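You operate a simulated robot arm through the tools that you are given. There is no shell and no other tool. Be economical: measure what you need, move in short steps, check, and stop when the job is done.

Carry out the task below with a simulated robot arm. There is one attempt and no reset: what you move stays moved.

TASK
Put one of the white bobbins from the top of the black table on top of the brown carton.
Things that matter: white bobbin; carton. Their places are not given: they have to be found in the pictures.

It is judged by the outcome, as a careful person would: the job done as asked, and still so three seconds after it is handed in. It fails if anything else is knocked over, pushed out of place, dropped, spilled or broken.

THE ROBOT
A 7-joint arm with a two-finger parallel gripper, fixed in place. Base frame: the origin is at the foot of the arm, x ahead of it, y to its left, z up; the work surface is at about z = 0. Lengths are in m, angles in degrees, forces in N, time in s.
With the tool pointing down near the work surface it reaches from about 0.22 to 0.58 m from the base axis. Its first joint turns from -66.0 to 66.0 degrees. Payload 2.5 kg.
Tool frame: the origin (TCP) lies between the finger pads and is the grasp point; the fingertips stand 0.023 m ahead of it; z points along the fingers, y is the line along which they close. The gripper opens to 0.094 m. The fingers are 0.038 m wide and 0.01 m thick; the gripper's body (0.054 by 0.096 m) begins 0.039 m behind the TCP.
Orientation is that of the tool frame in the base frame, as a unit quaternion [w, x, y, z]. With the fingers straight down and closing along the base's y, the tool's x points along the base's -x, its y along +y and its z along -z.

THE INTERFACE
- The arm moves only by the tool drive_tool. Its argument "targets" is a list of rows, each an object of numbers (a shift or turn left out is 0, a gripper value left out holds the last): "tx", "ty", "tz": the shift along the base's x, y, z in m; "wx", "wy", "wz": the turn, a rotation vector about the base's x, y, z in degrees; "gripper": the finger opening in m, from 0 to 0.094. In form: [{"tx": .., "ty": .., "tz": .., "wx": .., "wy": .., "wz": .., "gripper": ..}, ...]. A call has 1 to 10 rows; each row shifts and turns the commanded pose from where the row before left it. A row lasts 0.2 s, in which the tool goes at most 0.05 m and 8.6 degrees; a call with a longer step from one row to the next is refused whole, and so is a gripper value outside its range. A pose out of reach is approached as far as the arm can. The call stops where the force on the tool passes 40 N (or 10 N more than at its start, if that is more) or the arm is blocked; 0.2 s more then pass. The fingers move at their own pace (about 0.108 m/s each) and stop on an object; they squeeze with about 32 N. The grip force told is the motor's: it shows also when the fingers shut on nothing. Time passes only in rows, and 0.2 s behind the last, so rows that do not move let the fingers close. It gives the time, the measured TCP pose, the force on the tool (base axes), the opening and the grip force at its end, in the units of the frame above (readings bear some noise).
- Cameras (640 x 400 px; columns grow to the right, rows downward): "scene" is fixed at [0.1432, -0.427, 0.542]; the picture's right is [0.59, -0.81, 0.00], its down [-0.47, -0.34, -0.82] and it looks along [0.66, 0.48, -0.58] (base axes); focal length 240 px, centre (320, 200). "wrist" rides on the gripper at [-0.039, 0, -0.044] in the tool frame; the picture's right is [0.00, -1.00, 0.00], its down [0.97, 0.00, -0.24] and it looks along [0.24, 0.00, 0.97] (tool axes); focal length 218 px, centre (320, 200).
- camera(camera): a new picture of that camera. No time passes.
- probe_pixels(camera, pixels): for up to 12 pixels [column, row] of the newest picture of that camera ("zoom" is the newest enlarged one), the place [x, y, z] in the base frame of the surface seen there, good to about 0.003 m. No time passes.
- enlarge(camera, box): a new picture of the part [left, top, right, bottom] of that camera's present view, enlarged. No time passes.
- hand_in(): hands the job in; it is judged then, once.

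Work in short steps. Measure before you move; look again where a grasp or a placing could have gone wrong, and mend it. You have 60 turns and 20 pictures in all, the two below and enlarged ones among them. Open the gripper and draw the arm clear of the work before you hand the job in, unless the task says otherwise; then end with one line.

The tools are called after "Call:" as a command line: name --argument value ..., lists and objects as JSON in quotes. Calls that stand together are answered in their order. drive_tool: Moves the arm, as the interface text tells. Its arguments: {"type":"object","properties":{"targets":{"type":"array","items":{"type":"object","properties":{"tx":{"type":"number"},"ty":{"type":"number"},"tz":{"type":"number"},"wx":{"type":"number"},"wy":{"type":"number"},"wz":{"type":"number"},"gripper":{"type":"number"}}}}},"required":["targets"]} The other tools are called the same way: camera (camera) takes a picture; probe_pixels (camera, pixels) gives the place of the surface under pixels of a picture; enlarge (camera, box) takes an enlarged picture of a part of a camera's view; hand_in () hands the job in.

At the start:

```text
t: 0.0
eef_pos: [0.41, -0.1341, 0.3721]
tool_rot: [0.001, 0.0, 1.0, 0.0]
ft_force: [-0.1, 0.0, 0.6]
opening: 0.094
grip_force: 0.1
```

scene: 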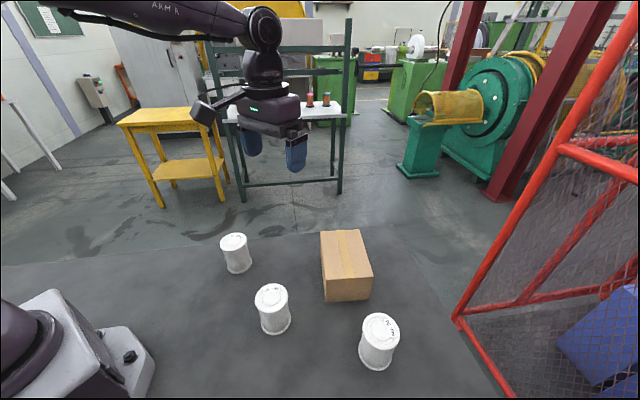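
wrist: 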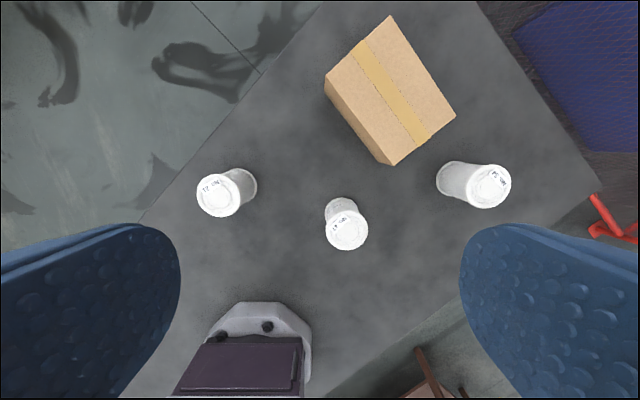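

I see three white bobbins (wrist view at about (226,195), (347,230) and (488,186)) and the carton at about (390,90). I'll measure them.

Call:
probe_pixels --camera "wrist" --pixels '[[217, 196], [347, 231], [490, 186], [342, 203], [390, 20], [328, 88], [390, 160], [452, 115], [390, 80], [300, 250], [333, 236], [361, 232]]'

Call:
probe_pixels --camera "scene" --pixels '[[234, 242], [271, 297], [381, 329], [340, 235], [322, 234], [358, 232], [371, 275], [327, 278], [274, 325], [345, 255], [257, 297], [287, 292]]'

Call:
enlarge --camera "scene" --box '[200, 210, 420, 390]'

```text
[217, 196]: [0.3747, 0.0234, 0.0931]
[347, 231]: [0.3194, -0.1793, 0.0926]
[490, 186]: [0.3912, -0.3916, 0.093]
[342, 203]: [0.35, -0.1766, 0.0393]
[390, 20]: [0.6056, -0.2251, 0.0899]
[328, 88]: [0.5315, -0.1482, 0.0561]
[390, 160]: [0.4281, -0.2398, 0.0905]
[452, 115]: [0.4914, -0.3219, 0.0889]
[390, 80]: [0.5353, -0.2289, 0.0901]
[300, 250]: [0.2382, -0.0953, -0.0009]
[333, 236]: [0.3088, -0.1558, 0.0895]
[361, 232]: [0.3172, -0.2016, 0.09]
```

```text
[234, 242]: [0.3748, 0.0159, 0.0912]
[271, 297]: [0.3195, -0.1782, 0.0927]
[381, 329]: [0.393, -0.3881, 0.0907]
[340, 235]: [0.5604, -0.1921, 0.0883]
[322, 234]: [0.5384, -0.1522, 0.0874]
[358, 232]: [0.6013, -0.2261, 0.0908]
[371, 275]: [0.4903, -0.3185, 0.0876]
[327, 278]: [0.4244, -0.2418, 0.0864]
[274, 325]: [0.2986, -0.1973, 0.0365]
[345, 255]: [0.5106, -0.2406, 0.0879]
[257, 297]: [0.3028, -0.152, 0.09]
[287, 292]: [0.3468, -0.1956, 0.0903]
```

```text
2.22 times, centred on (310, 300) of scene
```

zoom: 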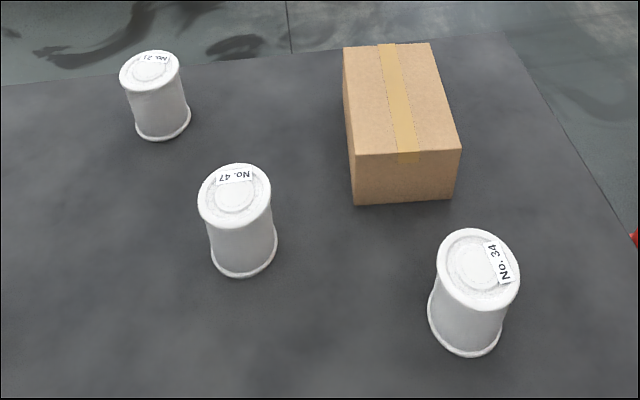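

The middle bobbin (No. 47) has its centre at about (0.321, -0.177), its top at z 0.093 and is about 0.06 wide. The carton top is at z 0.09, centred at about (0.515, -0.233). I'll move above that bobbin.

Call:
drive_tool --targets '[{"tx": -0.018, "ty": -0.0086, "tz": -0.034, "gripper": 0.094}, {"tx": -0.018, "ty": -0.0086, "tz": -0.034}, {"tx": -0.018, "ty": -0.0086, "tz": -0.034}, {"tx": -0.018, "ty": -0.0086, "tz": -0.034}, {"tx": -0.017, "ty": -0.0086, "tz": -0.034}, {}]'

Call:
camera --camera "wrist"

```text
t: 1.4
eef_pos: [0.3229, -0.1757, 0.2]
tool_rot: [0.0, -0.001, 1.0, 0.0]
ft_force: [-0.2, -0.3, 0.6]
opening: 0.0939
grip_force: 0.1
```

```text
16 pictures are left
```

wrist: 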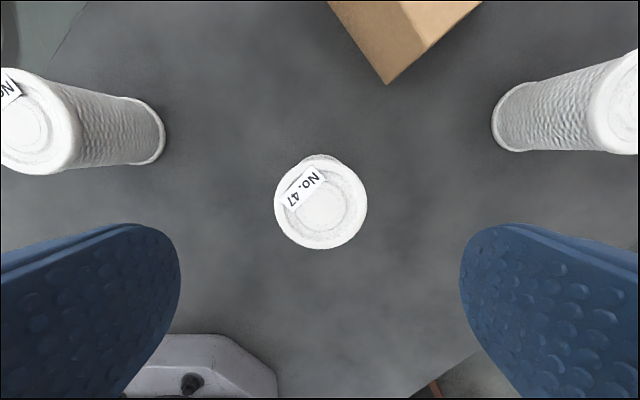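

The bobbin top shows as a circle centred near (321,204). I'll measure its rim.

Call:
probe_pixels --camera "wrist" --pixels '[[278, 204], [363, 204], [321, 163], [321, 245], [321, 204]]'

```text
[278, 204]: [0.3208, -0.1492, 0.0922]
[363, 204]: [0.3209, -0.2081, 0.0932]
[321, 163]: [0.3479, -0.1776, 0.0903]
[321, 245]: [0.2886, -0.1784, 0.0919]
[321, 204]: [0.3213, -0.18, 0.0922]
```

The centre is (0.319, -0.1785) and the diameter about 0.064. I'll straighten up over it and descend to z 0.064.

Call:
drive_tool --targets '[{"tx": -0.003, "ty": -0.003, "tz": -0.02}, {"tz": -0.03}, {"tz": -0.03}, {"tz": -0.025}, {"tz": -0.02}, {"tz": -0.011}, {}]'

```text
t: 3.0
eef_pos: [0.3168, -0.1807, 0.0662]
tool_rot: [0.0, 0.0, 1.0, 0.001]
ft_force: [1.1, -1.2, 1.0]
opening: 0.094
grip_force: 0.0
```

The arm is down at z 0.066 without contact. I'll close the gripper.

Call:
drive_tool --targets '[{"gripper": 0.04}, {}, {}, {}]'

```text
t: 4.0
eef_pos: [0.3172, -0.1809, 0.0678]
tool_rot: [-0.001, 0.0, 1.0, 0.0]
ft_force: [-0.3, 0.5, 0.6]
opening: 0.067
grip_force: 32.4
```

The fingers stopped on the bobbin at 0.067 with 32 N. I'll lift.

Call:
drive_tool --targets '[{"tz": 0.01, "gripper": 0.04}, {"tz": 0.02}, {"tz": 0.03}, {"tz": 0.03}, {"tz": 0.03}, {"tz": 0.03}, {}]'

Call:
camera --camera "scene"

```text
t: 5.6
eef_pos: [0.3159, -0.1773, 0.2173]
tool_rot: [0.001, 0.0, 1.0, 0.0]
ft_force: [-0.3, -0.3, -1.3]
opening: 0.0668
grip_force: 32.1
```

```text
15 pictures are left
```

scene: 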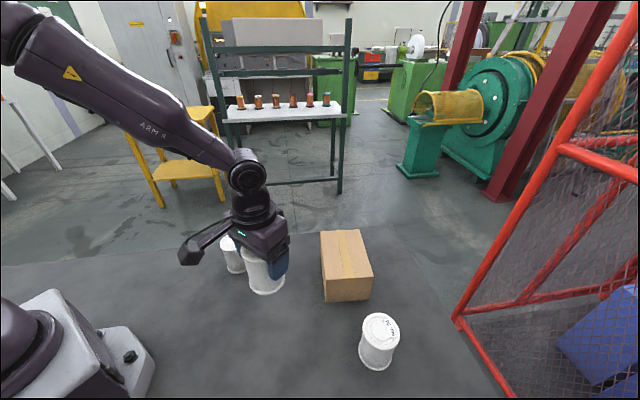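

The bobbin is held and lifted, with its bottom at about 0.15. I'll carry it over the carton top, aiming for (0.497, -0.247).

Call:
drive_tool --targets '[{"tx": 0.015, "ty": -0.006}, {"tx": 0.025, "ty": -0.01}, {"tx": 0.03, "ty": -0.011}, {"tx": 0.03, "ty": -0.011}, {"tx": 0.03, "ty": -0.011}, {"tx": 0.03, "ty": -0.011}, {"tx": 0.02, "ty": -0.008}, {}]'

Call:
camera --camera "scene"

Call:
camera --camera "wrist"

```text
t: 7.4
eef_pos: [0.4983, -0.2481, 0.2171]
tool_rot: [0.0, 0.001, 1.0, 0.0]
ft_force: [0.0, 0.4, -1.3]
opening: 0.0671
grip_force: 32.3
```

```text
14 pictures are left
```

scene: 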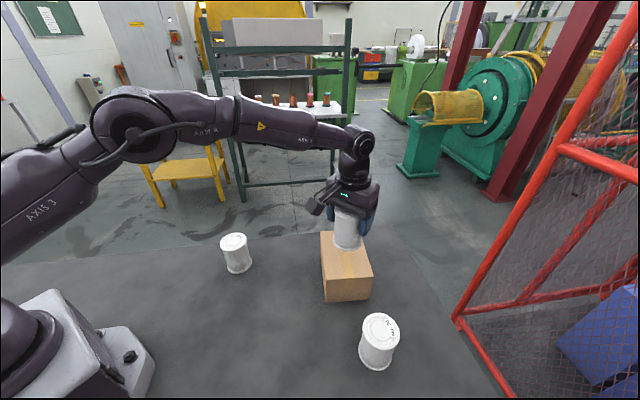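

```text
13 pictures are left
```

wrist: 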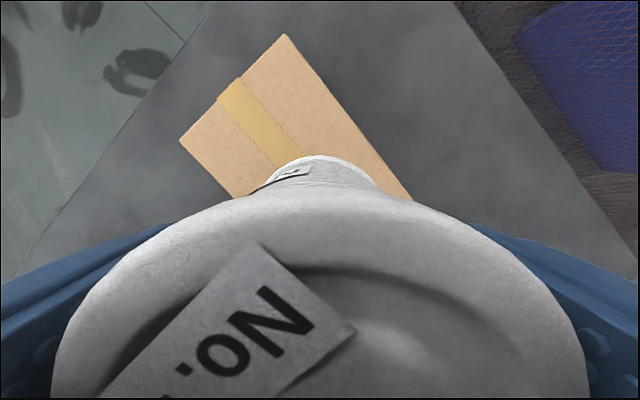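

It is over the carton. I'll check the alignment and tilt before lowering.

Call:
enlarge --camera "scene" --box '[290, 180, 410, 310]'

Call:
probe_pixels --camera "wrist" --pixels '[[285, 38], [183, 140], [232, 192], [405, 195], [290, 160], [320, 160]]'

```text
3.08 times, centred on (350, 245) of scene
```

zoom: 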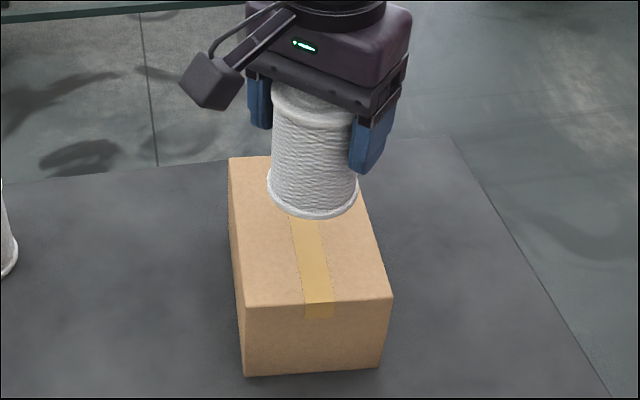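

```text
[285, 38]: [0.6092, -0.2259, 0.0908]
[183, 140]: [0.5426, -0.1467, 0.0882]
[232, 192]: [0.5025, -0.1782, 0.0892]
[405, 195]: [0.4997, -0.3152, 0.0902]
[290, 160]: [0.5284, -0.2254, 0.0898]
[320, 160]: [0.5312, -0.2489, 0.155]
```

The bobbin is upright and sits over the carton's axis with margin on all sides. Contact should come at TCP z of about 0.157, so I'll lower to just above that.

Call:
drive_tool --targets '[{"tz": -0.015}, {"tz": -0.015}, {"tz": -0.015}, {"tz": -0.009}, {}]'

```text
t: 8.6
eef_pos: [0.4983, -0.2473, 0.1619]
tool_rot: [0.0, 0.0, 1.0, -0.001]
ft_force: [0.5, 0.8, -2.3]
opening: 0.067
grip_force: 31.6
```

No contact yet, so I'll lower in 2 mm steps.

Call:
drive_tool --targets '[{"tz": -0.002}, {"tz": -0.001}, {}]'

```text
t: 9.4
eef_pos: [0.4979, -0.2462, 0.1579]
tool_rot: [0.001, 0.0, 1.0, 0.0]
ft_force: [0.0, 0.8, -1.4]
opening: 0.0669
grip_force: 32.0
```

Call:
drive_tool --targets '[{"tz": -0.0015}, {}]'

Call:
enlarge --camera "scene" --box '[300, 190, 400, 310]'

```text
t: 10.0
eef_pos: [0.497, -0.2465, 0.1574]
tool_rot: [-0.001, 0.0, 1.0, 0.0]
ft_force: [0.7, 0.0, 0.1]
opening: 0.0667
grip_force: 31.8
```

```text
3.33 times, centred on (350, 250) of scene
```

zoom: 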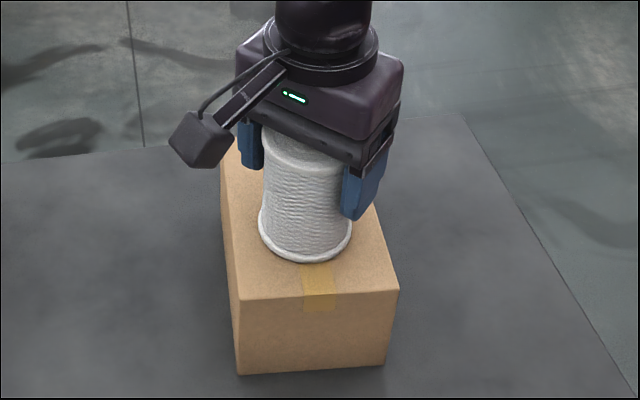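

The weight seems to be coming off the tool (Fz about 0.1). I'll go 1 mm further to confirm contact.

Call:
drive_tool --targets '[{"tz": -0.001}, {}]'

```text
t: 10.6
eef_pos: [0.497, -0.2471, 0.1578]
tool_rot: [0.0, 0.0, 1.0, 0.001]
ft_force: [-0.5, 0.2, -1.2]
opening: 0.0669
grip_force: 32.3
```

Call:
drive_tool --targets '[{"tz": -0.001}, {}, {}]'

```text
t: 11.4
eef_pos: [0.4989, -0.2468, 0.1573]
tool_rot: [-0.001, 0.0, 1.0, 0.0]
ft_force: [-2.0, 0.4, 7.3]
opening: 0.0673
grip_force: 32.1
```

Fz rose to 7 N, so the bobbin rests on the carton. I'll release it gradually.

Call:
drive_tool --targets '[{"gripper": 0.07, "tz": 0.0005}, {"gripper": 0.078}, {"gripper": 0.086}, {"gripper": 0.094}, {}, {}]'

Call:
enlarge --camera "scene" --box '[290, 180, 410, 310]'

```text
t: 12.8
eef_pos: [0.4979, -0.2468, 0.1555]
tool_rot: [0.0, 0.001, 1.0, 0.0]
ft_force: [0.9, -0.6, 0.5]
opening: 0.0939
grip_force: 0.1
```

```text
3.08 times, centred on (350, 245) of scene
```

zoom: 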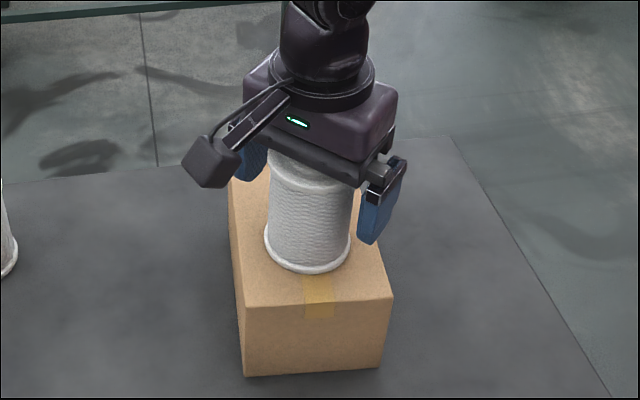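

The bobbin is released and standing upright. I'll withdraw straight up, then back.

Call:
drive_tool --targets '[{"tz": 0.01}, {"tz": 0.02}, {"tz": 0.03}, {"tz": 0.03}, {"tz": 0.03}, {"tz": 0.03}, {"tx": -0.04, "ty": 0.03}, {"tx": -0.04, "ty": 0.03}, {"tx": -0.03, "ty": 0.02}, {}]'

Call:
camera --camera "scene"

```text
t: 15.0
eef_pos: [0.3935, -0.1681, 0.304]
tool_rot: [0.001, -0.001, 1.0, 0.0]
ft_force: [0.6, -0.5, 0.2]
opening: 0.0941
grip_force: 0.1
```

```text
9 pictures are left
```

scene: 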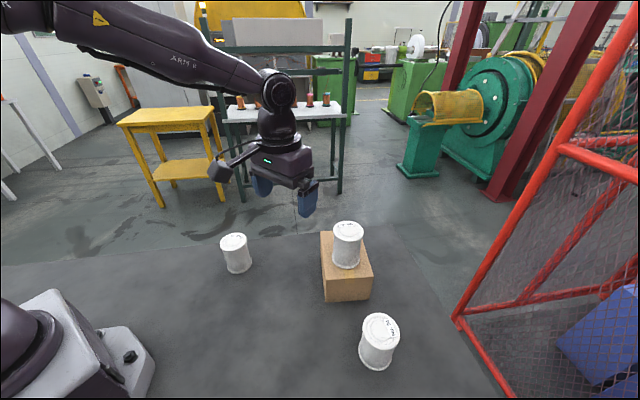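

The bobbin stands upright on the carton at (347,245). The carton and the other two bobbins haven't moved, and the arm is clear, so I'm handing in.

Call:
hand_in

```text
The job is handed in.
```

One white bobbin (No. 47) is standing upright on top of the brown carton, the gripper is open and clear, and nothing else was moved.
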